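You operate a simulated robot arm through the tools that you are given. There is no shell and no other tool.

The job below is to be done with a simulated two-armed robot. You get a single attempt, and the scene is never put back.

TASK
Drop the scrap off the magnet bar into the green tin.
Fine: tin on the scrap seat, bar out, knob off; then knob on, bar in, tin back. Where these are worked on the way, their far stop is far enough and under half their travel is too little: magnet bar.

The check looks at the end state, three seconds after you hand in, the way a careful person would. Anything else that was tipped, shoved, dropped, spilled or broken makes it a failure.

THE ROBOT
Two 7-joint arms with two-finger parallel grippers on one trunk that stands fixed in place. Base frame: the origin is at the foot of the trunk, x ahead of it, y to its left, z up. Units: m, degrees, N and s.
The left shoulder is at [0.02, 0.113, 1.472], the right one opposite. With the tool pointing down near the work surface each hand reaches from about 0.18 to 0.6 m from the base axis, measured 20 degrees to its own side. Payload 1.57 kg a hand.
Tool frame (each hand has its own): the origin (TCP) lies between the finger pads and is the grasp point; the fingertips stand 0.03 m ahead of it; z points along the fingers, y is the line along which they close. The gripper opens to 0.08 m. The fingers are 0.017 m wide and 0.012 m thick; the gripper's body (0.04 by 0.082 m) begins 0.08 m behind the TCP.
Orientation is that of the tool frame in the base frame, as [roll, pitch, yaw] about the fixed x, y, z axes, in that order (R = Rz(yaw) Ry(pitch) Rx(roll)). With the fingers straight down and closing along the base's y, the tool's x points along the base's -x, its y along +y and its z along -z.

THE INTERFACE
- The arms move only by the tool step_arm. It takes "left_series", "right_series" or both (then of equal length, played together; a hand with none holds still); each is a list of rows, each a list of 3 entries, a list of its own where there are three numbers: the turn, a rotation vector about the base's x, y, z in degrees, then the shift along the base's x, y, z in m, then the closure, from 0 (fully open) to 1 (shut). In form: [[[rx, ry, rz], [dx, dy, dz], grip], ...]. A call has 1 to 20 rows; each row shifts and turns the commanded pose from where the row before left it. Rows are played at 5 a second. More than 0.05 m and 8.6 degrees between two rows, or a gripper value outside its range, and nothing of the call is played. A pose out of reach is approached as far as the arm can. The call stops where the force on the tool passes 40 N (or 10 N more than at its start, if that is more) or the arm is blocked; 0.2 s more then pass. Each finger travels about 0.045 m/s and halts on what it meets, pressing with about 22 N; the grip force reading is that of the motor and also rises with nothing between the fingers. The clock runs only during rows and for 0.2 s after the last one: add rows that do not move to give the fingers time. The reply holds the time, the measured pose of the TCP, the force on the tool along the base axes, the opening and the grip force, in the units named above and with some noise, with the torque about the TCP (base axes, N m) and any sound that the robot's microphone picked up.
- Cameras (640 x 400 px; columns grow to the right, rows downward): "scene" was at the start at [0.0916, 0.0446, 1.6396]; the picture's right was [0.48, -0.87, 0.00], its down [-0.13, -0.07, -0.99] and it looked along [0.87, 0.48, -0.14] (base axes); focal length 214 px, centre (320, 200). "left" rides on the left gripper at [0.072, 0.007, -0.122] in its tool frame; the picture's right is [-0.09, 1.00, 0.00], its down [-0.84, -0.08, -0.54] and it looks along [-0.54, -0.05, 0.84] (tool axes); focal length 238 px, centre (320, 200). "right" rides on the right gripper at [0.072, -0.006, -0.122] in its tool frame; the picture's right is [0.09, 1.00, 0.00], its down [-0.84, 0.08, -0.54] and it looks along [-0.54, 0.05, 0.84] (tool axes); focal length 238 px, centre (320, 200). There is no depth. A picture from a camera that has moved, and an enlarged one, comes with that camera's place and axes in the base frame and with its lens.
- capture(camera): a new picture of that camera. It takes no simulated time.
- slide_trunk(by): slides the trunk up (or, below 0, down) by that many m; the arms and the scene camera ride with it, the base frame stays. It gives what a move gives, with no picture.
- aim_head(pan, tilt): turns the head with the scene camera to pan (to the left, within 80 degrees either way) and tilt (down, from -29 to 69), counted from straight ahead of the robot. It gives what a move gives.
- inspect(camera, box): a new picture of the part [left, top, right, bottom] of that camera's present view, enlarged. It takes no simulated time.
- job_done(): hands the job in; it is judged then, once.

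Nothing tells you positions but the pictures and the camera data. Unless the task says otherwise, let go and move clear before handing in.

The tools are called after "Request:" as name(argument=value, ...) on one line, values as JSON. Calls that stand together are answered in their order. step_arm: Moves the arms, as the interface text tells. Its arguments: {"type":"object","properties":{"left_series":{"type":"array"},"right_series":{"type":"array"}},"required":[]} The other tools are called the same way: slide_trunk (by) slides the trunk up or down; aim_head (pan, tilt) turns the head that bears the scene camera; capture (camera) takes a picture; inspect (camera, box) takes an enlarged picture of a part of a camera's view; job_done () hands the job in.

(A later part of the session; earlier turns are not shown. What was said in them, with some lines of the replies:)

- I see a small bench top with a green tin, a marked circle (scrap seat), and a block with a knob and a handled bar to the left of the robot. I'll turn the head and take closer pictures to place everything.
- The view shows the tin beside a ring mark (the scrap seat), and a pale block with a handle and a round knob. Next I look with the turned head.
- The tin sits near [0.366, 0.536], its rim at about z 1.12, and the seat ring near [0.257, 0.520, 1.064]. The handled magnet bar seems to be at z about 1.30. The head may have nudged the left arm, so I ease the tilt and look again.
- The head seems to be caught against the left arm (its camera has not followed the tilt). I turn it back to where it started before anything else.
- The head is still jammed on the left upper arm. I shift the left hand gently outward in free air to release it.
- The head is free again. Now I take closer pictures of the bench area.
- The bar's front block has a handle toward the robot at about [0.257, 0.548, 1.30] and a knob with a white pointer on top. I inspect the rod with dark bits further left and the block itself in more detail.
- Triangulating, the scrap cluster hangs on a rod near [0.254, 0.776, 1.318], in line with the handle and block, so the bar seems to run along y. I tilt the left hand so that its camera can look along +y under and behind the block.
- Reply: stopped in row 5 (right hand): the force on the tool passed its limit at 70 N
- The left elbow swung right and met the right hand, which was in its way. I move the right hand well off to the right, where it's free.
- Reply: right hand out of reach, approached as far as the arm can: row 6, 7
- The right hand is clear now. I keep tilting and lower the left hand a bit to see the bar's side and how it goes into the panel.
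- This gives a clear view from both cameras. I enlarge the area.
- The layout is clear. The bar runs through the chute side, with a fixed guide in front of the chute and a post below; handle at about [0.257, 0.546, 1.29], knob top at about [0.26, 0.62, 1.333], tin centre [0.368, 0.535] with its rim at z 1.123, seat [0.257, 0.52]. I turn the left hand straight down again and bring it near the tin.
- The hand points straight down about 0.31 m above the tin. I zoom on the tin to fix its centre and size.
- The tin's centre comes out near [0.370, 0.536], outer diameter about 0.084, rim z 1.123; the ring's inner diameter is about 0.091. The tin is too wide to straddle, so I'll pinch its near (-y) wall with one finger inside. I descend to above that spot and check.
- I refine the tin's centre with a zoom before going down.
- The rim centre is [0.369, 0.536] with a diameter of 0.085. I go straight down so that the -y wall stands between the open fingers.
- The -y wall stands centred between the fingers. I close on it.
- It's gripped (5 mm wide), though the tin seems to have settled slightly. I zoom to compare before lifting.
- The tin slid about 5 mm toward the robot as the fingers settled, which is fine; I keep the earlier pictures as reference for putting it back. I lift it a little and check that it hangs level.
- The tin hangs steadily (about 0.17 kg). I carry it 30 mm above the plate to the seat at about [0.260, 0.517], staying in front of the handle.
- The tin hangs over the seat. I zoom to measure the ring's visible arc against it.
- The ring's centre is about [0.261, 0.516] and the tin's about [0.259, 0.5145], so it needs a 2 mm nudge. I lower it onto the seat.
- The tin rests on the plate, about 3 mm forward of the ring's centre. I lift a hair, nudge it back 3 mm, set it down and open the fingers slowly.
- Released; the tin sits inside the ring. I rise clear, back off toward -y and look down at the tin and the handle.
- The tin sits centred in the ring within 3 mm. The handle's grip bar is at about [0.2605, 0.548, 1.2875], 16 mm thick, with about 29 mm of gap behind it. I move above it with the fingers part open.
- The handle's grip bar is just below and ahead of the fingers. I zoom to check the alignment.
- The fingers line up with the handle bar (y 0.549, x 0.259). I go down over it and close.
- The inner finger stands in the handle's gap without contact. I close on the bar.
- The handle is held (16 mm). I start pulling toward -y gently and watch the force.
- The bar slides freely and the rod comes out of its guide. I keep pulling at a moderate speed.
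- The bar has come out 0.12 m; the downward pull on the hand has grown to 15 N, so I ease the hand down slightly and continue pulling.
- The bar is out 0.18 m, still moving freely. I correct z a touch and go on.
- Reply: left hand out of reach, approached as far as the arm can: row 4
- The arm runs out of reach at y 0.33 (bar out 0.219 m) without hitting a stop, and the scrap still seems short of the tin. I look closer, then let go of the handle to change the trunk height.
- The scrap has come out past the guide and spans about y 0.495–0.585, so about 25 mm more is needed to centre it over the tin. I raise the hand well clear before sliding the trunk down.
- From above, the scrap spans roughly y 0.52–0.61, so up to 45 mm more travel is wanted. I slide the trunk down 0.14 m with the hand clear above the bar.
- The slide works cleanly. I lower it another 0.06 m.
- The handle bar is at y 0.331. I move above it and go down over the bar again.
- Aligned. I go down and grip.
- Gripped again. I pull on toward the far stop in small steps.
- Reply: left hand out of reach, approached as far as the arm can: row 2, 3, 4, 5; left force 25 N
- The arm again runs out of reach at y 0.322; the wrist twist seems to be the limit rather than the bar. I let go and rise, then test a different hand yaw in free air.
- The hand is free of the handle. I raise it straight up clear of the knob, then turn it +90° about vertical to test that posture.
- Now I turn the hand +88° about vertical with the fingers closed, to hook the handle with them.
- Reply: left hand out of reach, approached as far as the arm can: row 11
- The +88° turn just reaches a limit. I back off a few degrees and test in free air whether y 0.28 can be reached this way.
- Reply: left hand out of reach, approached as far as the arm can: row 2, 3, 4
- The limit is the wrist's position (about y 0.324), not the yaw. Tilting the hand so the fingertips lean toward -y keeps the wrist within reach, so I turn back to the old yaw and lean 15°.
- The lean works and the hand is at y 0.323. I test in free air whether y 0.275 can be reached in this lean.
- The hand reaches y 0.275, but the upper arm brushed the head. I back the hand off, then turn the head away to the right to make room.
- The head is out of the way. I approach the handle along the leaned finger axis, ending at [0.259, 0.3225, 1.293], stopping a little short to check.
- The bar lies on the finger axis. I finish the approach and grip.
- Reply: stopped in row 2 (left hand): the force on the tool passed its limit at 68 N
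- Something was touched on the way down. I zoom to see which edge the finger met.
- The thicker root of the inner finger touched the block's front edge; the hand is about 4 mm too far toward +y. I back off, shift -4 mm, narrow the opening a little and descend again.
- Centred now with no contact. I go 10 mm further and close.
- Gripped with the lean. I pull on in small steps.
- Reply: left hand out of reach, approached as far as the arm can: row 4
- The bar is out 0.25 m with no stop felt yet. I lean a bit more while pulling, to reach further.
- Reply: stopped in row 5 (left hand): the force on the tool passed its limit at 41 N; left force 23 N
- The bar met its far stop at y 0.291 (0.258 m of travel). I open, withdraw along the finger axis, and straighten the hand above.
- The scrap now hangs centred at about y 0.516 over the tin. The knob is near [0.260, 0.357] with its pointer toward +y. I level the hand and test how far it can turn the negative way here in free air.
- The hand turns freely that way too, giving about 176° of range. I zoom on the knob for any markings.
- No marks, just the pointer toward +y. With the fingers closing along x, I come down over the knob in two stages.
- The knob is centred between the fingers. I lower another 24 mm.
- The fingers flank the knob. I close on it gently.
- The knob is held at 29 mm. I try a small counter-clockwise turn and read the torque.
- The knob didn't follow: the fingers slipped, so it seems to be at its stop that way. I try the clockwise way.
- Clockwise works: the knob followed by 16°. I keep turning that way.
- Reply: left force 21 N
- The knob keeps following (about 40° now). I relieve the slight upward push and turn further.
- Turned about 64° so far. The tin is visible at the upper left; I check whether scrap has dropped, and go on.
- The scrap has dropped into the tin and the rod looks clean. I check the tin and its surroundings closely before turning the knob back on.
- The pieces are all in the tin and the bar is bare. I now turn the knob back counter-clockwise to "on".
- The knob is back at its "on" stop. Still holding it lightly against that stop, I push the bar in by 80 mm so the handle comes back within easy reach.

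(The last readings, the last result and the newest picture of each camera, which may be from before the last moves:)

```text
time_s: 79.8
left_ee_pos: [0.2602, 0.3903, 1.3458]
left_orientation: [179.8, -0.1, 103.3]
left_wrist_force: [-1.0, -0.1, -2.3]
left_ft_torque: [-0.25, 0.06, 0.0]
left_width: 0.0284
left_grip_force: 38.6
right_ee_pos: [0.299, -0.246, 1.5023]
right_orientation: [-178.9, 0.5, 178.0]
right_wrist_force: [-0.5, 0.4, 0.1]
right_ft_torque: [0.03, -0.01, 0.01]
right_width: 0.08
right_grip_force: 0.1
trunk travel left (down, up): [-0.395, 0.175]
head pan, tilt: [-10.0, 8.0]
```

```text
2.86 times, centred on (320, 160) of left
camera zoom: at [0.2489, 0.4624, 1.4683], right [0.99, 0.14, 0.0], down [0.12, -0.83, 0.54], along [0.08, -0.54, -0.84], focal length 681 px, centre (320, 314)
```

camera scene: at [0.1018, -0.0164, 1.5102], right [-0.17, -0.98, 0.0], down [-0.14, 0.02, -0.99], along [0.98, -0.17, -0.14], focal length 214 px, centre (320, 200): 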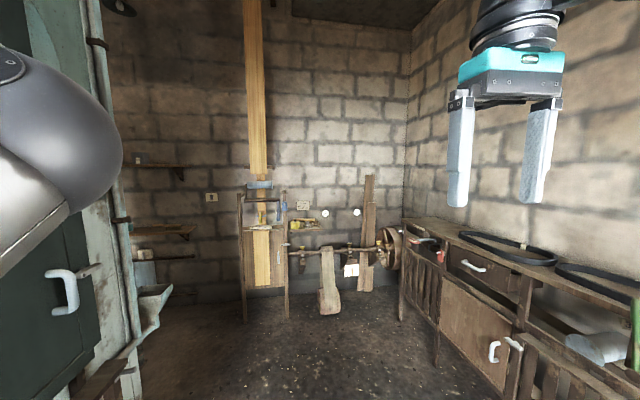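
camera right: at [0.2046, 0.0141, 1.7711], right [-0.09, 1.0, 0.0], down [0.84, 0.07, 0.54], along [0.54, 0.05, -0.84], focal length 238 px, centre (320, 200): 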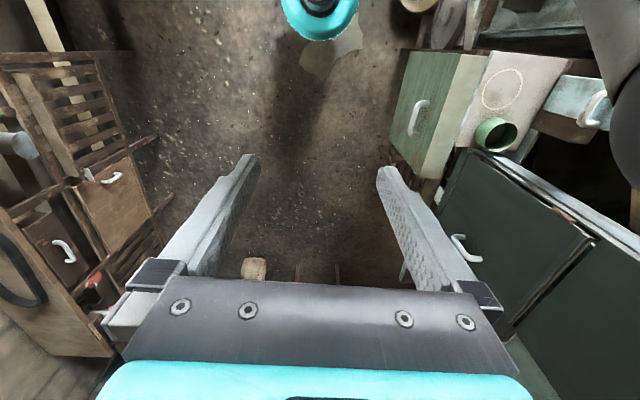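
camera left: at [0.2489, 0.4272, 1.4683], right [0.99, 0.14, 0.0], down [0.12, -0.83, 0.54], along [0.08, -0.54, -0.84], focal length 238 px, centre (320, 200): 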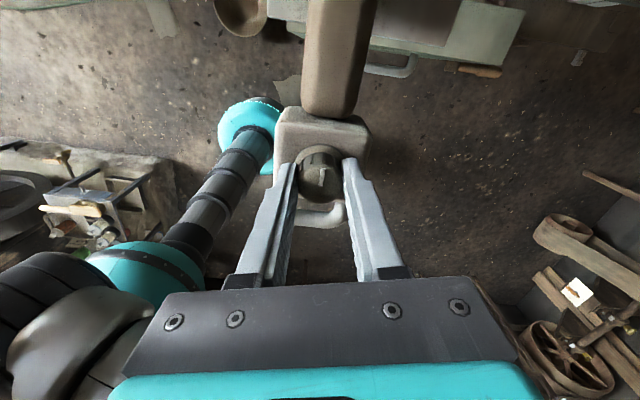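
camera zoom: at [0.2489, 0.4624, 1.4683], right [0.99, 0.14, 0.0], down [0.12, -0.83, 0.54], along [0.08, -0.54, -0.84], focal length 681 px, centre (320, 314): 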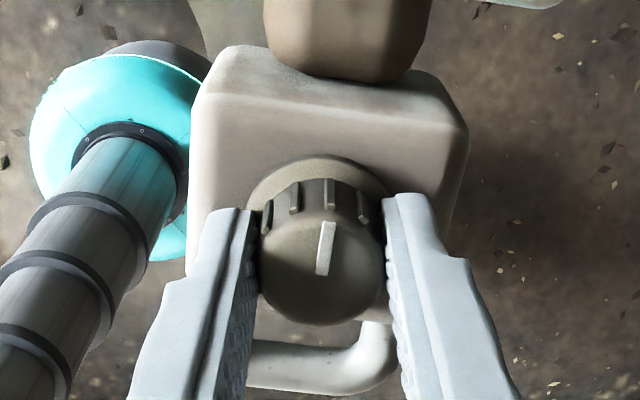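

The bar follows with almost no force. I push 50 mm more.

Request:
step_arm(left_series=[[[0, 0, 0], [0, 0.01, 0], 1], [[0, 0, 0], [0, 0.01, 0], 1], [[0, 0, 0], [0, 0.01, 0], 1], [[0, 0, 0], [0, 0.01, 0], 1], [[0, 0, 0], [0, 0.01, 0], 1], [[0, 0, 0], [0, 0, 0], 1], [[0, 0, 0], [0, 0, 0], 0.8], [[0, 0, 0], [0, 0, 0], 0.5], [[0, 0, 0], [0, 0, 0], 0.4], [[0, 0, 0], [0, 0, 0], 0.4]])

Request:
capture(camera="left")

Request:
inspect(camera="left", box=[240, 90, 400, 230])

```text
time_s: 82.0
left_ee_pos: [0.26, 0.4405, 1.3467]
left_orientation: [179.9, 0.1, 103.3]
left_wrist_force: [-0.3, -0.1, -0.5]
left_ft_torque: [0.01, -0.01, 0.0]
left_width: 0.0481
left_grip_force: 0.1
right_ee_pos: [0.2976, -0.246, 1.5015]
right_orientation: [-178.8, 0.5, 178.2]
right_wrist_force: [0.4, -1.0, -0.8]
right_ft_torque: [-0.01, 0.03, 0.02]
right_width: 0.08
right_grip_force: 0.0
trunk travel left (down, up): [-0.395, 0.175]
head pan, tilt: [-10.0, 8.0]
```

```text
taken
camera left: at [0.2491, 0.5118, 1.4687], right [0.99, 0.14, 0.0], down [0.12, -0.83, 0.54], along [0.08, -0.54, -0.84], focal length 238 px, centre (320, 200)
```

left: 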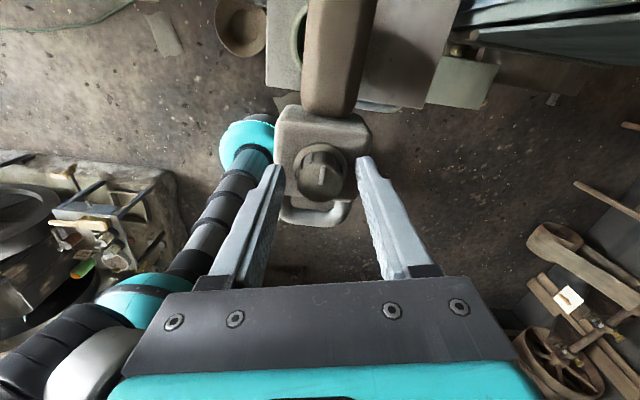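

```text
2.86 times, centred on (320, 160) of left
camera zoom: at [0.2491, 0.5118, 1.4687], right [0.99, 0.14, 0.0], down [0.12, -0.83, 0.54], along [0.08, -0.54, -0.84], focal length 681 px, centre (320, 314)
```

zoom: 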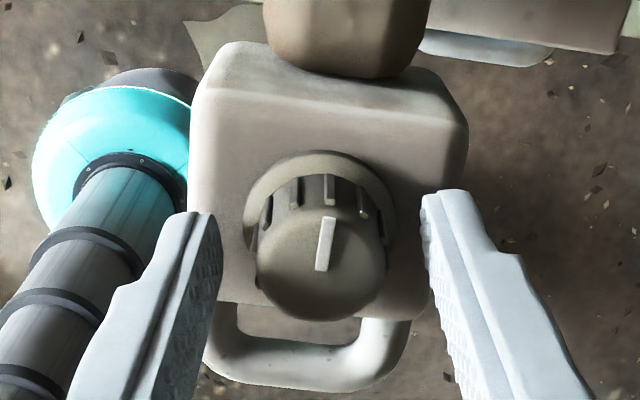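

The knob's pointer is back toward +y and the bar has come in 85 mm; the handle should be at y 0.376 now. I rise, turn the hand to the usual yaw and go above the handle.

Request:
step_arm(left_series=[[[0, 0, 0], [0, 0, 0.03], 0.4], [[0, 0, 0], [0, 0, 0.035], 0.4], [[0, 0, 0], [0, 0, 0.035], 0.4], [[0, 0, 8], [0, -0.008, 0], 0.5], [[0, 0, 8], [0, -0.008, 0], 0.55], [[0, 0, 8], [0, -0.008, 0], 0.55], [[0, 0, 8], [0, -0.008, 0], 0.55], [[0, 0, 8], [0, -0.008, 0], 0.55], [[0, 0, 8], [0, -0.008, 0], 0.55], [[0, 0, 8], [0, -0.008, 0], 0.55], [[0, 0, 8], [0, -0.008, 0], 0.55], [[0, 0, 8], [0, 0, 0], 0.55], [[0, 0, 4.7], [0, 0, 0], 0.55], [[0, 0, 0], [0, 0, 0], 0.55]])

Request:
capture(camera="left")

Request:
inspect(camera="left", box=[220, 40, 540, 240])

```text
time_s: 85.0
left_ee_pos: [0.2595, 0.3758, 1.4453]
left_orientation: [179.9, -0.1, -179.9]
left_wrist_force: [0.0, -0.4, 0.0]
left_ft_torque: [-0.02, 0.04, 0.01]
left_width: 0.0361
left_grip_force: 0.0
right_ee_pos: [0.2997, -0.2465, 1.5012]
right_orientation: [-178.8, 0.5, 178.1]
right_wrist_force: [0.2, 1.1, 0.4]
right_ft_torque: [0.01, 0.01, 0.03]
right_width: 0.08
right_grip_force: 0.1
trunk travel left (down, up): [-0.395, 0.175]
head pan, tilt: [-10.0, 8.0]
```

```text
taken
camera left: at [0.1873, 0.3829, 1.5684], right [0.09, 1.0, 0.0], down [0.84, -0.08, 0.54], along [0.54, -0.05, -0.84], focal length 238 px, centre (320, 200)
```

left: 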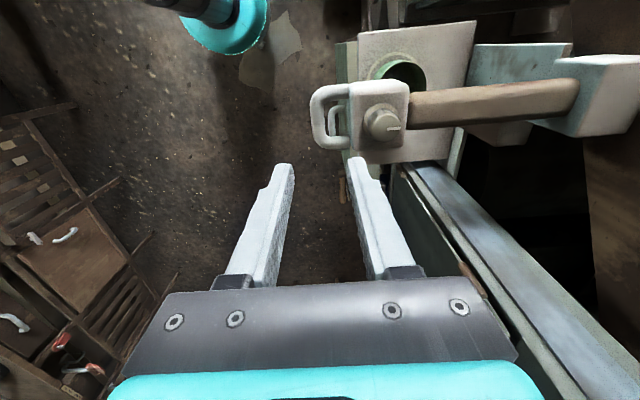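

```text
2.00 times, centred on (380, 140) of left
camera zoom: at [0.1873, 0.3829, 1.5684], right [0.09, 1.0, 0.0], down [0.84, -0.08, 0.54], along [0.54, -0.05, -0.84], focal length 477 px, centre (200, 320)
```

zoom: 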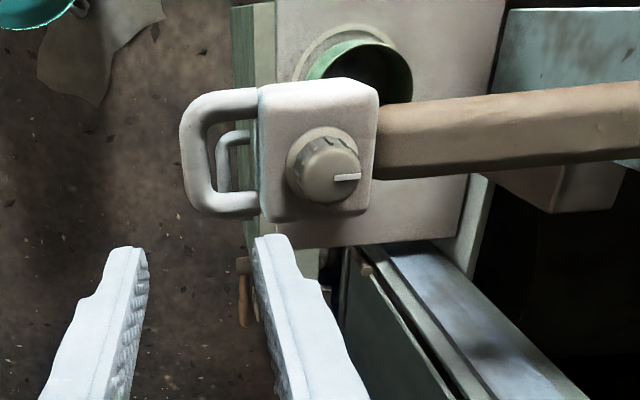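

The handle is right below the fingers. I go down over it, grip, and check.

Request:
step_arm(left_series=[[[0, 0, 0], [0, -0.001, -0.03], 0.55], [[0, 0, 0], [0, 0, -0.03], 0.55], [[0, 0, 0], [0, 0, -0.03], 0.55], [[0, 0, 0], [0, 0, -0.03], 0.55], [[0, 0, 0], [0, 0, -0.031], 0.55], [[0, 0, 0], [0, 0, 0], 0.55], [[0, 0, 0], [0, 0, 0], 0.8], [[0, 0, 0], [0, 0, 0], 1], [[0, 0, 0], [0, 0, 0], 1], [[0, 0, 0], [0, 0, 0], 1]])

Request:
capture(camera="left")

```text
time_s: 87.2
left_ee_pos: [0.2592, 0.3757, 1.2962]
left_orientation: [180.0, 0.1, -180.0]
left_wrist_force: [-2.3, -1.4, -5.2]
left_ft_torque: [-0.04, 0.07, -0.01]
left_width: 0.0155
left_grip_force: 31.2
right_ee_pos: [0.2986, -0.2454, 1.5005]
right_orientation: [-178.9, 0.6, 178.1]
right_wrist_force: [0.2, -0.7, -0.3]
right_ft_torque: [-0.04, 0.01, 0.01]
right_width: 0.0799
right_grip_force: 0.0
trunk travel left (down, up): [-0.395, 0.175]
head pan, tilt: [-10.0, 8.0]
```

```text
taken
camera left: at [0.1873, 0.3822, 1.4186], right [0.09, 1.0, 0.0], down [0.84, -0.08, 0.54], along [0.54, -0.05, -0.84], focal length 238 px, centre (320, 200)
```

left: 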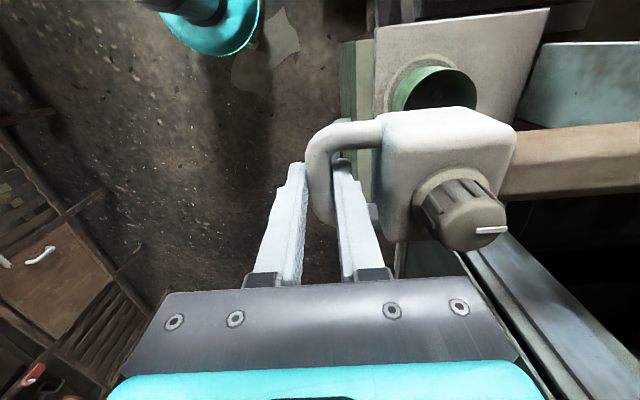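

Gripped at y 0.376. I push the bar in toward its home stop at y 0.549.

Request:
step_arm(left_series=[[[0, 0, 0], [0, 0.012, 0], 1], [[0, 0, 0], [0, 0.015, 0], 1], [[0, 0, 0], [0, 0.015, 0], 1], [[0, 0, 0], [0, 0.015, 0], 1], [[0, 0, 0], [0, 0.015, 0], 1], [[0, 0, 0], [0, 0.015, 0], 1], [[0, 0, 0], [0, 0, 0], 1]])

```text
time_s: 88.8
left_ee_pos: [0.2586, 0.4621, 1.2952]
left_orientation: [179.7, 0.2, 179.9]
left_wrist_force: [2.2, 1.4, 14.2]
left_ft_torque: [0.02, 0.47, 0.08]
left_width: 0.0158
left_grip_force: 31.6
right_ee_pos: [0.2985, -0.2469, 1.5009]
right_orientation: [-178.7, 0.5, 178.2]
right_wrist_force: [-0.6, 0.5, -0.2]
right_ft_torque: [0.01, 0.0, 0.01]
right_width: 0.0799
right_grip_force: 0.0
trunk travel left (down, up): [-0.395, 0.175]
head pan, tilt: [-10.0, 8.0]
```

Request:
step_arm(left_series=[[[0, 0, 0], [0, 0, 0.0007], 1], [[0, 0, 0], [0, 0.015, 0], 1], [[0, 0, 0], [0, 0.015, 0], 1], [[0, 0, 0], [0, 0.015, 0], 1], [[0, 0, 0], [0, 0.015, 0], 1], [[0, 0, 0], [0, 0.012, 0], 1], [[0, 0, 0], [0, 0, 0], 1]])

```text
time_s: 90.5
left_ee_pos: [0.2608, 0.5344, 1.2949]
left_orientation: [179.9, 0.0, 180.0]
left_wrist_force: [-0.2, -0.2, 6.7]
left_ft_torque: [0.0, -0.12, -0.04]
left_width: 0.0159
left_grip_force: 31.6
right_ee_pos: [0.2988, -0.2464, 1.5024]
right_orientation: [-178.8, 0.5, 178.1]
right_wrist_force: [0.0, 0.0, 0.6]
right_ft_torque: [0.02, 0.0, -0.03]
right_width: 0.08
right_grip_force: 0.0
trunk travel left (down, up): [-0.395, 0.175]
head pan, tilt: [-10.0, 8.0]
```

The bar is nearly home (y 0.534). I ease it in the last 15–20 mm until it meets the stop.

Request:
step_arm(left_series=[[[0, 0, 0], [0, 0.006, 0], 1], [[0, 0, 0], [0, 0.005, 0], 1], [[0, 0, 0], [0, 0.003, 0], 1], [[0, 0, 0], [0, 0.003, 0], 1], [[0, 0, 0], [0, 0.002, 0], 1], [[0, 0, 0], [0, 0, 0], 1]])

Request:
capture(camera="left")

```text
time_s: 91.8
left_ee_pos: [0.2596, 0.5481, 1.2959]
left_orientation: [-179.6, 0.1, 180.0]
left_wrist_force: [-6.2, -25.4, -16.8]
left_ft_torque: [-0.12, 0.12, -0.01]
left_width: 0.0156
left_grip_force: 31.3
right_ee_pos: [0.2977, -0.2493, 1.5002]
right_orientation: [-179.1, 0.5, 178.0]
right_wrist_force: [1.5, 0.0, 1.0]
right_ft_torque: [-0.01, 0.01, 0.0]
right_width: 0.0798
right_grip_force: 0.0
trunk travel left (down, up): [-0.395, 0.175]
head pan, tilt: [-10.0, 8.0]
```

```text
taken
camera left: at [0.1873, 0.5558, 1.4183], right [0.09, 1.0, -0.01], down [0.84, -0.07, 0.54], along [0.54, -0.06, -0.84], focal length 238 px, centre (320, 200)
```

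left: 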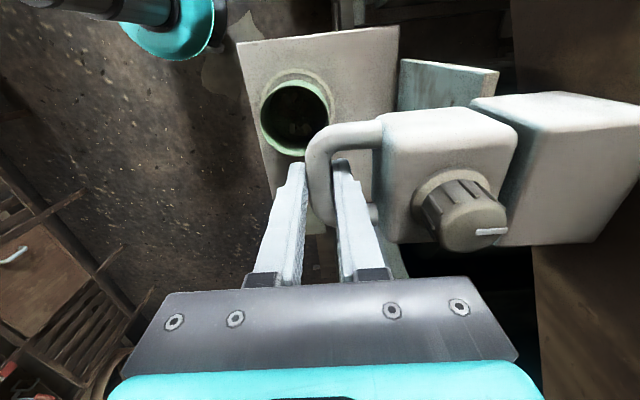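

The bar is home against its stop. I relieve the push, open and rise clear.

Request:
step_arm(left_series=[[[0, 0, 0], [0, -0.0015, 0], 1], [[0, 0, 0], [0, 0, 0], 0.8], [[0, 0, 0], [0, 0, 0], 0.55], [[0, 0, 0], [0, 0, 0], 0.55], [[0, 0, 0], [0, 0, 0], 0.55], [[0, 0, 0], [0, 0, 0.025], 0.55], [[0, 0, 0], [0, 0, 0.03], 0.55], [[0, 0, 0], [0, 0, 0.035], 0.55], [[0, 0, 0], [0, -0.03, 0.01], 0.55], [[0, 0, 0], [0, -0.03, 0], 0.55], [[0, 0, 0], [0.0, -0.03, 0], 0.55], [[0, 0, 0], [0.0, -0.03, 0], 0.55], [[0, 0, 0], [0, 0, 0], 0.55]])

Request:
capture(camera="left")

Request:
inspect(camera="left", box=[280, 20, 600, 220])

```text
time_s: 94.7
left_ee_pos: [0.2585, 0.4319, 1.3957]
left_orientation: [-179.9, 0.0, 180.0]
left_wrist_force: [0.0, 0.2, 0.3]
left_ft_torque: [-0.01, -0.02, -0.01]
left_width: 0.0359
left_grip_force: 0.1
right_ee_pos: [0.2983, -0.2456, 1.5014]
right_orientation: [-178.8, 0.5, 178.1]
right_wrist_force: [-0.2, 1.4, 0.9]
right_ft_torque: [-0.02, 0.02, 0.02]
right_width: 0.08
right_grip_force: 0.0
trunk travel left (down, up): [-0.395, 0.175]
head pan, tilt: [-10.0, 8.0]
```

```text
taken
camera left: at [0.1869, 0.4394, 1.5184], right [0.09, 1.0, 0.0], down [0.84, -0.08, 0.54], along [0.54, -0.05, -0.84], focal length 238 px, centre (320, 200)
```

left: 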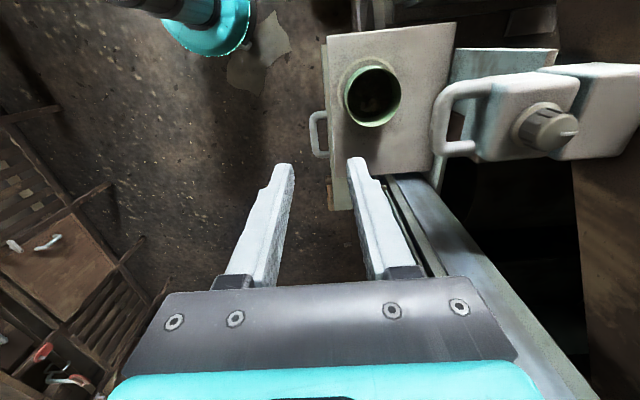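

```text
2.00 times, centred on (440, 120) of left
camera zoom: at [0.1869, 0.4394, 1.5184], right [0.09, 1.0, 0.0], down [0.84, -0.08, 0.54], along [0.54, -0.05, -0.84], focal length 477 px, centre (80, 360)
```

zoom: 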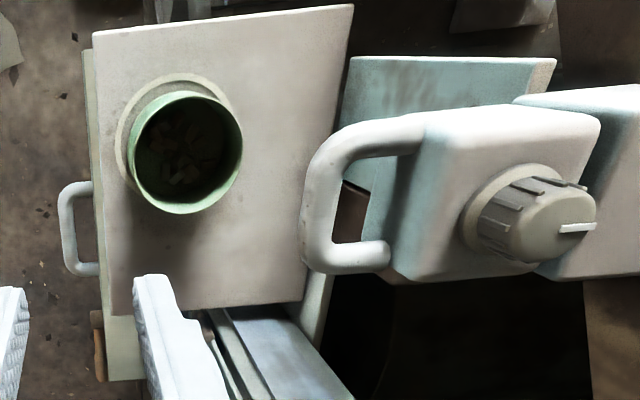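

The bar is in, knob on, and the tin with the scrap is undisturbed on the seat. I look into the tin to see how high the scrap lies before gripping its rim.

Request:
inspect(camera="left", box=[330, 45, 420, 140])

```text
4.21 times, centred on (375, 92) of left
camera zoom: at [0.1869, 0.4394, 1.5184], right [0.09, 1.0, 0.0], down [0.84, -0.08, 0.54], along [0.54, -0.05, -0.84], focal length 1004 px, centre (88, 653)
```

zoom: 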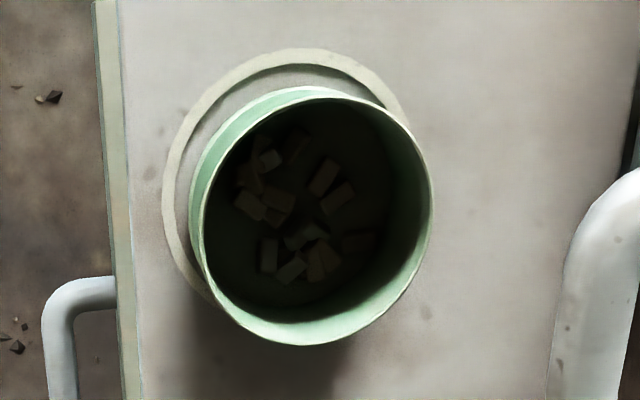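

The scrap lies low in the tin, well under where the fingertips will be. I move above the tin's near wall with a moderate opening.

Request:
step_arm(left_series=[[[0, 0, 0], [0.005, 0.022, 0], 0.5], [[0, 0, 0], [0.0045, 0.0216, -0.02], 0.5], [[0, 0, 0], [0, 0, -0.03], 0.5], [[0, 0, 0], [0, 0, -0.03], 0.5], [[0, 0, 0], [0, 0, -0.03], 0.5], [[0, 0, 0], [0, 0, -0.03], 0.5], [[0, 0, 0], [0, 0, -0.03], 0.5], [[0, 0, 0], [0, 0, -0.03], 0.5], [[0, 0, 0], [0, 0, 0], 0.5]])

Request:
capture(camera="left")

Request:
inspect(camera="left", box=[250, 60, 490, 210])

```text
time_s: 96.7
left_ee_pos: [0.2696, 0.4766, 1.1947]
left_orientation: [179.9, 0.0, 179.9]
left_wrist_force: [-0.5, -0.9, 0.5]
left_ft_torque: [0.0, -0.05, -0.01]
left_width: 0.0396
left_grip_force: 0.1
right_ee_pos: [0.2973, -0.2471, 1.5018]
right_orientation: [-178.8, 0.5, 178.0]
right_wrist_force: [0.5, 0.3, -0.1]
right_ft_torque: [-0.01, -0.04, 0.0]
right_width: 0.0801
right_grip_force: 0.1
trunk travel left (down, up): [-0.395, 0.175]
head pan, tilt: [-10.0, 8.0]
```

```text
taken
camera left: at [0.197, 0.4826, 1.3182], right [0.09, 1.0, 0.0], down [0.84, -0.08, 0.54], along [0.54, -0.05, -0.84], focal length 238 px, centre (320, 200)
```

left: 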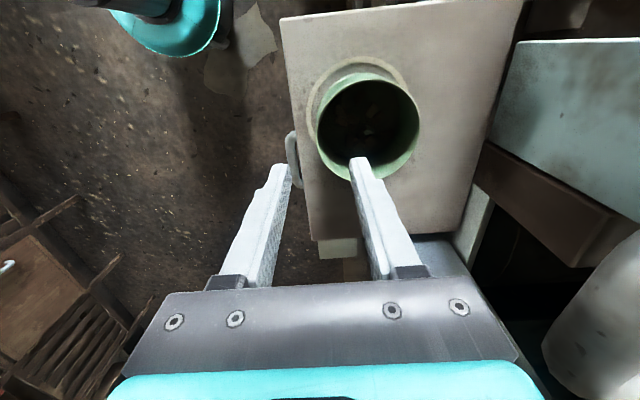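

```text
2.67 times, centred on (370, 135) of left
camera zoom: at [0.197, 0.4826, 1.3182], right [0.09, 1.0, 0.0], down [0.84, -0.08, 0.54], along [0.54, -0.05, -0.84], focal length 636 px, centre (187, 373)
```

zoom: 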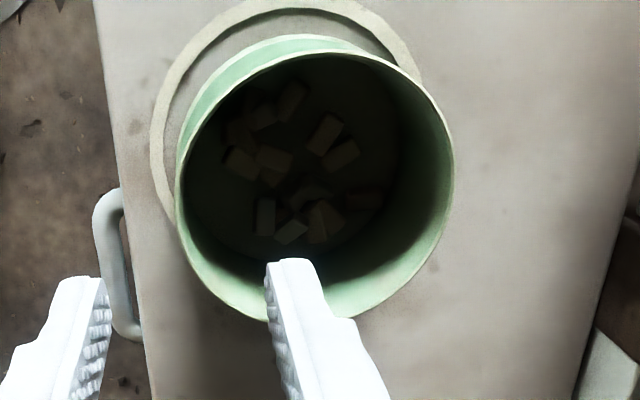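

The fingers straddle the tin's near wall, aligned as at release. I lower to z 1.127 and close.

Request:
step_arm(left_series=[[[0, 0, 0], [-0.002, 0, -0.02], 0.5], [[0, 0, 0], [0, 0, -0.024], 0.5], [[0, 0, 0], [0, 0, -0.024], 0.5], [[0, 0, 0], [0, 0, 0], 0.5], [[0, 0, 0], [0, 0, 0], 0.75], [[0, 0, 0], [0, 0, 0], 1], [[0, 0, 0], [0, 0, 0], 1], [[0, 0, 0], [0, 0, 0], 1], [[0, 0, 0], [0, 0, 0], 1]])

Request:
capture(camera="left")

Request:
inspect(camera="left", box=[280, 40, 480, 240])

```text
time_s: 98.7
left_ee_pos: [0.2681, 0.4755, 1.1269]
left_orientation: [180.0, -0.1, -180.0]
left_wrist_force: [0.3, 0.4, -0.4]
left_ft_torque: [-0.05, -0.01, 0.01]
left_width: 0.005
left_grip_force: 22.0
right_ee_pos: [0.2986, -0.2465, 1.501]
right_orientation: [-178.8, 0.4, 178.1]
right_wrist_force: [-1.1, 0.2, -0.7]
right_ft_torque: [0.02, 0.01, -0.01]
right_width: 0.0799
right_grip_force: 0.0
trunk travel left (down, up): [-0.395, 0.175]
head pan, tilt: [-10.0, 8.0]
```

```text
taken
camera left: at [0.1953, 0.4817, 1.2498], right [0.09, 1.0, 0.0], down [0.84, -0.08, 0.54], along [0.54, -0.05, -0.84], focal length 238 px, centre (320, 200)
```

left: 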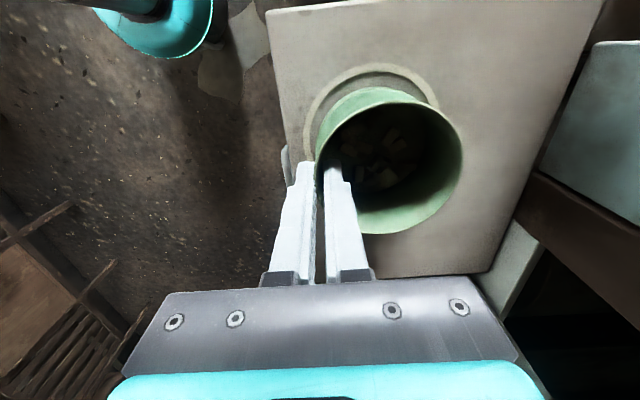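

```text
2.00 times, centred on (380, 140) of left
camera zoom: at [0.1953, 0.4817, 1.2498], right [0.09, 1.0, 0.0], down [0.84, -0.08, 0.54], along [0.54, -0.05, -0.84], focal length 477 px, centre (200, 320)
```

zoom: 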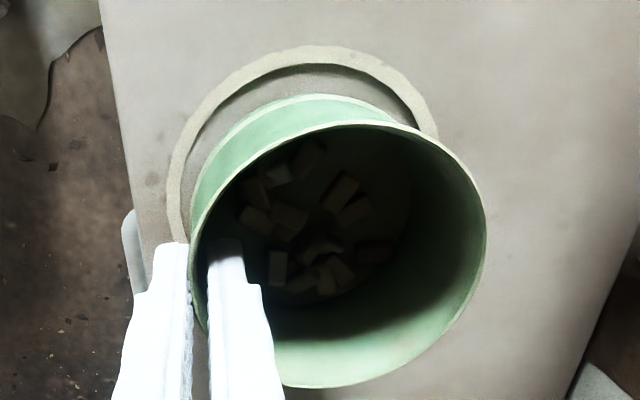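

The tin is gripped. I lift it 30 mm and carry it back toward its first place at [0.369, 0.536].

Request:
step_arm(left_series=[[[0, 0, 0], [0, 0, 0.008], 1], [[0, 0, 0], [0, 0, 0.011], 1], [[0, 0, 0], [0, 0, 0.011], 1], [[0, 0, 0], [0, 0, 0], 1]])

Request:
inspect(camera="left", box=[280, 40, 480, 240])

```text
time_s: 99.7
left_ee_pos: [0.2679, 0.4758, 1.1573]
left_orientation: [179.9, 0.0, -180.0]
left_wrist_force: [0.0, 0.1, -0.2]
left_ft_torque: [-0.04, 0.04, 0.0]
left_width: 0.0047
left_grip_force: 22.2
right_ee_pos: [0.2982, -0.2456, 1.5018]
right_orientation: [-178.7, 0.6, 178.1]
right_wrist_force: [0.2, 0.3, -0.4]
right_ft_torque: [-0.01, 0.02, 0.01]
right_width: 0.0799
right_grip_force: 0.0
trunk travel left (down, up): [-0.395, 0.175]
head pan, tilt: [-10.0, 8.0]
```

```text
2.00 times, centred on (380, 140) of left
camera zoom: at [0.195, 0.4819, 1.2798], right [0.09, 1.0, 0.0], down [0.84, -0.08, 0.54], along [0.54, -0.05, -0.84], focal length 477 px, centre (200, 320)
```

zoom: 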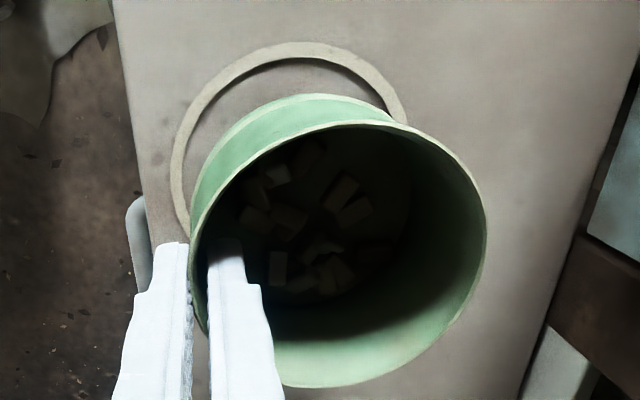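

The tin is up and hangs level. I carry it across.

Request:
step_arm(left_series=[[[0, 0, 0], [0.012, 0.002, 0], 1], [[0, 0, 0], [0.018, 0.0032, 0], 1], [[0, 0, 0], [0.018, 0.0032, 0], 1], [[0, 0, 0], [0.018, 0.0032, 0], 1], [[0, 0, 0], [0.018, 0.0032, 0], 1], [[0, 0, 0], [0.015, 0.0025, 0], 1], [[0, 0, 0], [0.0095, 0.0019, 0], 1], [[0, 0, 0], [0, 0, 0], 1]])

Request:
capture(camera="left")

Request:
inspect(camera="left", box=[280, 40, 480, 240])

```text
time_s: 101.5
left_ee_pos: [0.3759, 0.4951, 1.1564]
left_orientation: [179.9, 0.0, -180.0]
left_wrist_force: [-0.4, -0.2, -0.6]
left_ft_torque: [-0.03, 0.0, 0.01]
left_width: 0.0047
left_grip_force: 22.8
right_ee_pos: [0.2984, -0.2456, 1.5012]
right_orientation: [-178.7, 0.5, 178.1]
right_wrist_force: [-0.2, -0.1, -0.9]
right_ft_torque: [0.01, 0.0, 0.0]
right_width: 0.0802
right_grip_force: 0.1
trunk travel left (down, up): [-0.395, 0.175]
head pan, tilt: [-10.0, 8.0]
```

```text
taken
camera left: at [0.3036, 0.5011, 1.2798], right [0.09, 1.0, 0.0], down [0.84, -0.08, 0.54], along [0.54, -0.05, -0.84], focal length 238 px, centre (320, 200)
```

left: 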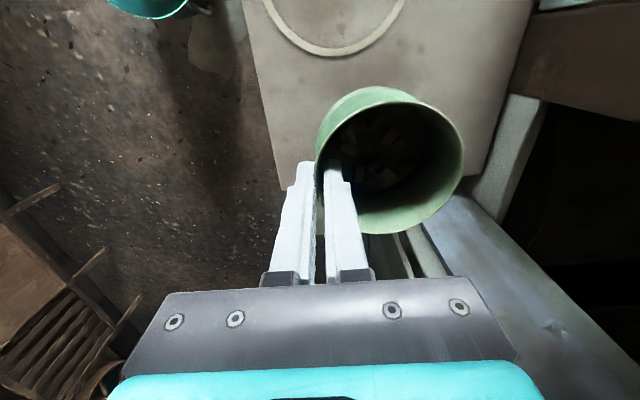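

```text
2.00 times, centred on (380, 140) of left
camera zoom: at [0.3036, 0.5011, 1.2798], right [0.09, 1.0, 0.0], down [0.84, -0.08, 0.54], along [0.54, -0.05, -0.84], focal length 477 px, centre (200, 320)
```

zoom: 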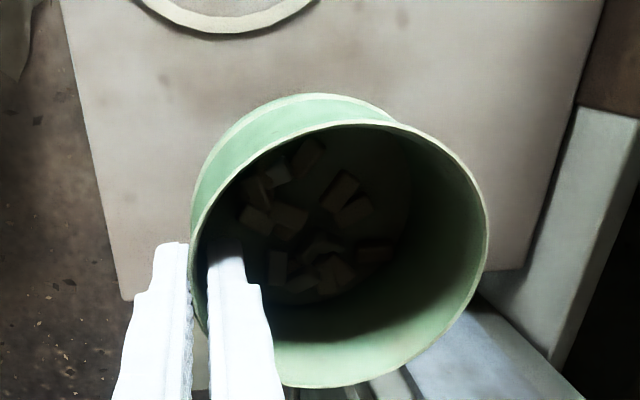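

The tin is over its old place (about [0.369, 0.536]). I lower it onto the plate.

Request:
step_arm(left_series=[[[0, 0, 0], [0, 0.001, -0.012], 1], [[0, 0, 0], [0, 0, -0.011], 1], [[0, 0, 0], [0, 0, -0.005], 1], [[0, 0, 0], [0, 0, -0.002], 1], [[0, 0, 0], [0, 0, 0], 1]])

Request:
inspect(camera="left", box=[280, 40, 480, 240])

```text
time_s: 102.7
left_ee_pos: [0.3759, 0.4961, 1.1274]
left_orientation: [179.9, -0.1, 179.9]
left_wrist_force: [-1.0, -0.1, -1.3]
left_ft_torque: [0.0, 0.02, 0.01]
left_width: 0.0044
left_grip_force: 22.3
right_ee_pos: [0.2984, -0.2453, 1.5015]
right_orientation: [-178.7, 0.5, 178.1]
right_wrist_force: [0.8, -0.5, 0.0]
right_ft_torque: [-0.02, -0.02, 0.02]
right_width: 0.08
right_grip_force: 0.0
trunk travel left (down, up): [-0.395, 0.175]
head pan, tilt: [-10.0, 8.0]
```

```text
2.00 times, centred on (380, 140) of left
camera zoom: at [0.3031, 0.5024, 1.2497], right [0.09, 1.0, 0.0], down [0.84, -0.08, 0.54], along [0.54, -0.05, -0.84], focal length 477 px, centre (200, 320)
```

zoom: 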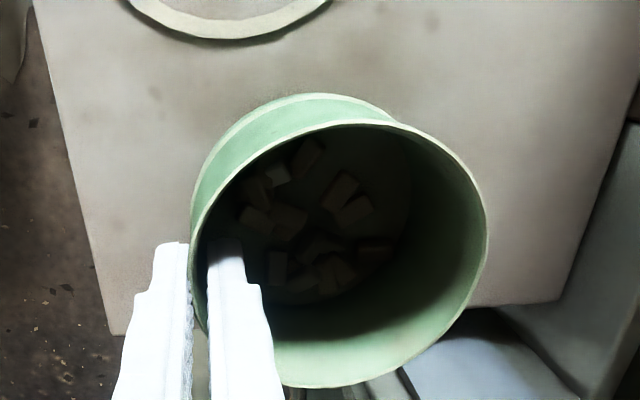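

Nearly touching. I ease it down another millimetre or so, then open slowly.

Request:
step_arm(left_series=[[[0, 0, 0], [0, 0, -0.001], 1], [[0, 0, 0], [0, 0, -0.0005], 1], [[0, 0, 0], [0, 0, 0], 1]])

```text
time_s: 103.5
left_ee_pos: [0.3762, 0.4954, 1.1271]
left_orientation: [179.8, 0.1, -180.0]
left_wrist_force: [-0.1, 0.5, 8.2]
left_ft_torque: [0.07, 0.16, -0.03]
left_width: 0.0049
left_grip_force: 21.8
right_ee_pos: [0.2979, -0.2459, 1.5019]
right_orientation: [-178.7, 0.6, 178.2]
right_wrist_force: [-0.1, 0.1, 0.5]
right_ft_torque: [0.01, 0.0, 0.01]
right_width: 0.0799
right_grip_force: 0.0
trunk travel left (down, up): [-0.395, 0.175]
head pan, tilt: [-10.0, 8.0]
```

The tin is pressing lightly on the plate. I open gently and rise clear.

Request:
step_arm(left_series=[[[0, 0, 0], [0, 0, 0.0005], 0.93], [[0, 0, 0], [0, 0, 0], 0.8], [[0, 0, 0], [0, 0, 0], 0.65], [[0, 0, 0], [0, 0, 0], 0.5], [[0, 0, 0], [0, 0, 0], 0.5], [[0, 0, 0], [0, 0, 0.015], 0.5], [[0, 0, 0], [0, 0, 0.03], 0.5], [[0, 0, 0], [0, 0, 0.03], 0.5], [[0, 0, 0], [0, 0, 0.03], 0.5], [[0, 0, 0], [0, 0, 0.03], 0.5], [[0, 0, 0], [0, 0, 0], 0.5]])

Request:
capture(camera="left")

Request:
inspect(camera="left", box=[280, 40, 440, 180])

```text
time_s: 105.8
left_ee_pos: [0.3762, 0.4954, 1.2607]
left_orientation: [179.9, 0.0, -180.0]
left_wrist_force: [0.2, 0.7, 0.7]
left_ft_torque: [0.02, 0.0, 0.0]
left_width: 0.0395
left_grip_force: 0.0
right_ee_pos: [0.2993, -0.2458, 1.5013]
right_orientation: [-178.8, 0.5, 178.1]
right_wrist_force: [0.2, 1.5, -0.5]
right_ft_torque: [0.0, -0.01, 0.02]
right_width: 0.0797
right_grip_force: 0.1
trunk travel left (down, up): [-0.395, 0.175]
head pan, tilt: [-10.0, 8.0]
```

```text
taken
camera left: at [0.3035, 0.5028, 1.3837], right [0.09, 1.0, 0.0], down [0.84, -0.08, 0.54], along [0.54, -0.05, -0.84], focal length 238 px, centre (320, 200)
```

left: 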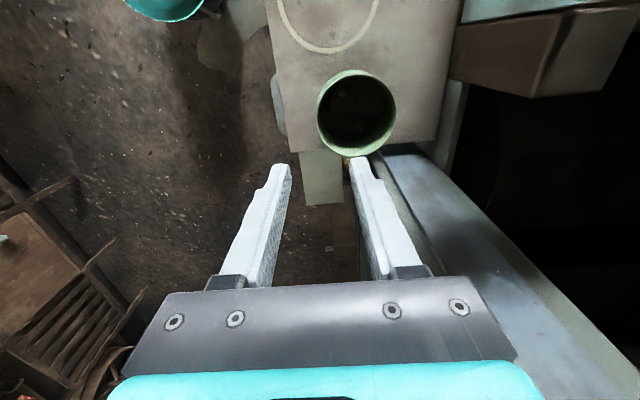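

```text
2.86 times, centred on (360, 110) of left
camera zoom: at [0.3035, 0.5028, 1.3837], right [0.09, 1.0, 0.0], down [0.84, -0.08, 0.54], along [0.54, -0.05, -0.84], focal length 681 px, centre (206, 457)
```

zoom: 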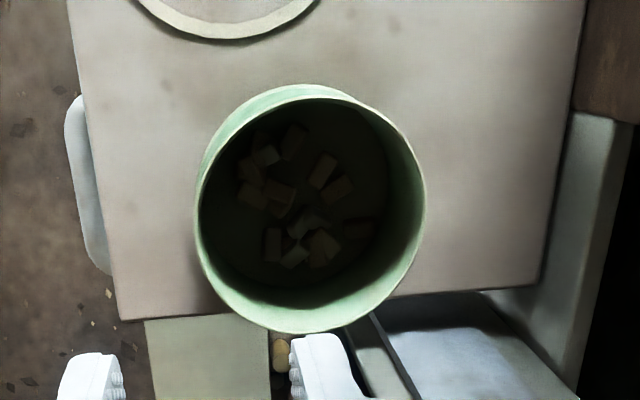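

The tin is back within about 1 mm of its first place with all the scrap inside. I withdraw the hand upward and toward -y and check the bar and knob a last time.

Request:
step_arm(left_series=[[[0, 0, 0], [0, -0.005, 0.03], 0.5], [[0, 0, 0], [-0.01, -0.015, 0.035], 0.3], [[0, 0, 0], [-0.015, -0.015, 0.035], 0.1], [[0, 0, 0], [-0.015, -0.015, 0.035], 0], [[0, 0, 0], [-0.015, -0.01, 0.03], 0], [[0, 0, 0], [-0.015, 0, 0.03], 0], [[0, 0, 0], [0, 0, 0], 0]])

Request:
capture(camera="left")

Request:
inspect(camera="left", box=[280, 0, 600, 200])

Request:
capture(camera="scene")

```text
time_s: 107.5
left_ee_pos: [0.3057, 0.4359, 1.4558]
left_orientation: [179.8, -0.1, 180.0]
left_wrist_force: [-0.5, -0.6, -0.2]
left_ft_torque: [0.0, -0.01, -0.02]
left_width: 0.0799
left_grip_force: 0.1
right_ee_pos: [0.2994, -0.2459, 1.5008]
right_orientation: [-178.9, 0.5, 178.2]
right_wrist_force: [-0.4, -0.2, 0.5]
right_ft_torque: [0.04, 0.01, 0.03]
right_width: 0.08
right_grip_force: 0.0
trunk travel left (down, up): [-0.395, 0.175]
head pan, tilt: [-10.0, 8.0]
```

```text
taken
camera left: at [0.2343, 0.442, 1.5789], right [0.09, 1.0, 0.0], down [0.84, -0.08, 0.54], along [0.54, -0.05, -0.84], focal length 238 px, centre (320, 200)
```

left: 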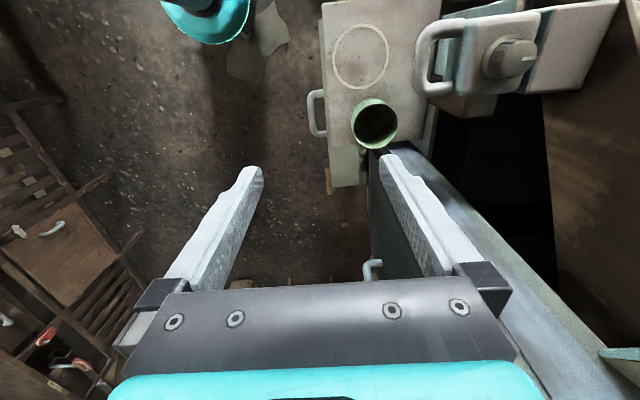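

```text
2.00 times, centred on (440, 100) of left
camera zoom: at [0.2343, 0.442, 1.5789], right [0.09, 1.0, 0.0], down [0.84, -0.08, 0.54], along [0.54, -0.05, -0.84], focal length 477 px, centre (80, 400)
```

zoom: 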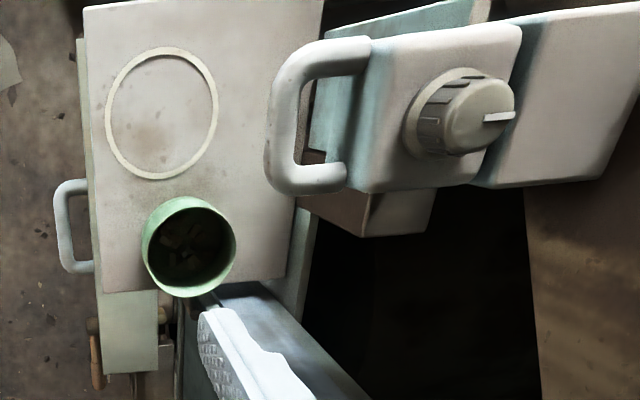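

```text
taken
camera scene: at [0.1026, -0.0164, 1.5101], right [-0.17, -0.98, 0.0], down [-0.14, 0.02, -0.99], along [0.98, -0.17, -0.14], focal length 214 px, centre (320, 200)
```

scene: 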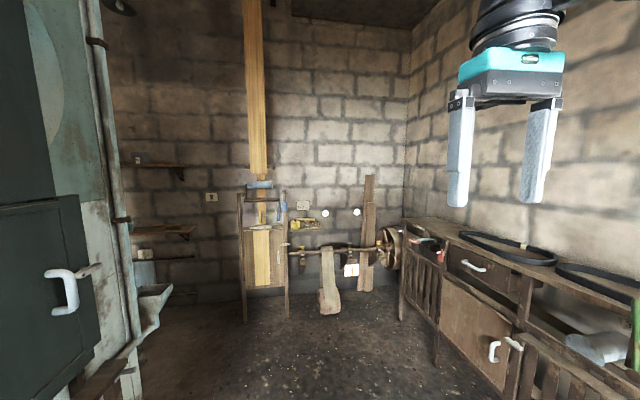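

All looks as it should: tin in place with scrap, bar home, seat clean. One last close look at the knob's pointer compared with the start.

Request:
inspect(camera="left", box=[410, 5, 560, 105])

Request:
inspect(camera="left", box=[310, 0, 440, 200])

```text
4.00 times, centred on (485, 55) of left
camera zoom: at [0.2343, 0.442, 1.5789], right [0.09, 1.0, 0.0], down [0.84, -0.08, 0.54], along [0.54, -0.05, -0.84], focal length 953 px, centre (-340, 780)
```

zoom: 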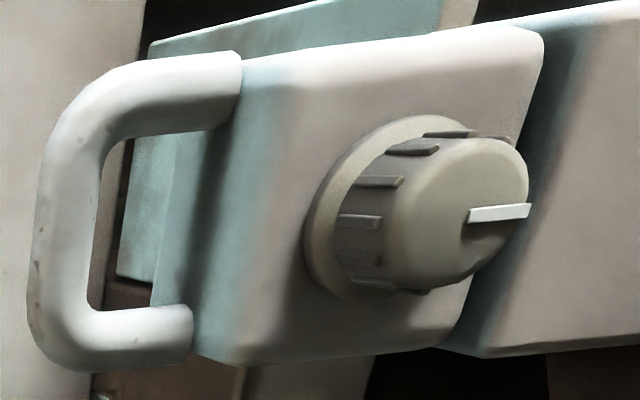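

```text
2.00 times, centred on (375, 100) of left
camera zoom: at [0.2343, 0.442, 1.5789], right [0.09, 1.0, 0.0], down [0.84, -0.08, 0.54], along [0.54, -0.05, -0.84], focal length 477 px, centre (210, 400)
```

zoom: 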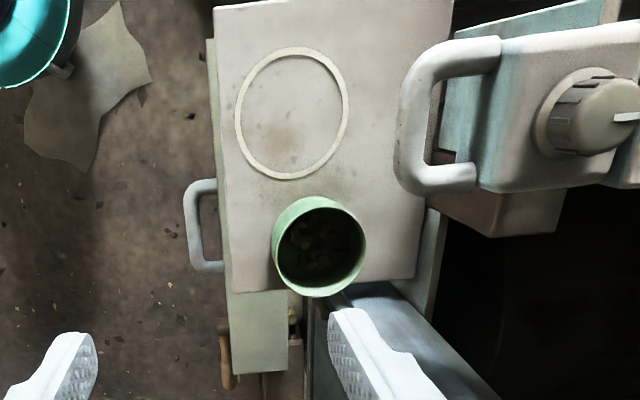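

The pointer points along +y as at the start, the bar is at its home stop, the tin holds the scrap at its original spot and both hands are clear. I hand in the job.

Request:
job_done()

```text
The job is handed in.
```

The job is done and handed in: the scrap is off the magnet bar and in the green tin. I don't have the check's result.

| Step | Outcome |
|---|---|
| Tin on the scrap seat | The tin sat within about 3 mm of the ring's centre for the drop. |
| Bar out | I pulled it 0.258 m, until it met its far stop. |
| Knob off | It turned about 88° clockwise and the scrap fell. The bar came away bare, with no stray pieces visible. |
| Knob on | It is back against its stop, with the pointer toward +y as at the start. |
| Bar in | It is pushed home against its stop, with the handle at y 0.548. |
| Tin back | It stands within about 1 mm of where it started, with the scrap inside. |

- **Arm contacts:** Early on the left arm touched the robot's own head and right hand. Later a finger pressed the bar's block at about 68 N while I was gripping the handle. Nothing looked moved or damaged afterwards.
- **Robot left as is:** The trunk is 0.13 m lower than at the start, which I needed to try for more reach. The head is turned slightly right. Both hands are open and clear of the bench.
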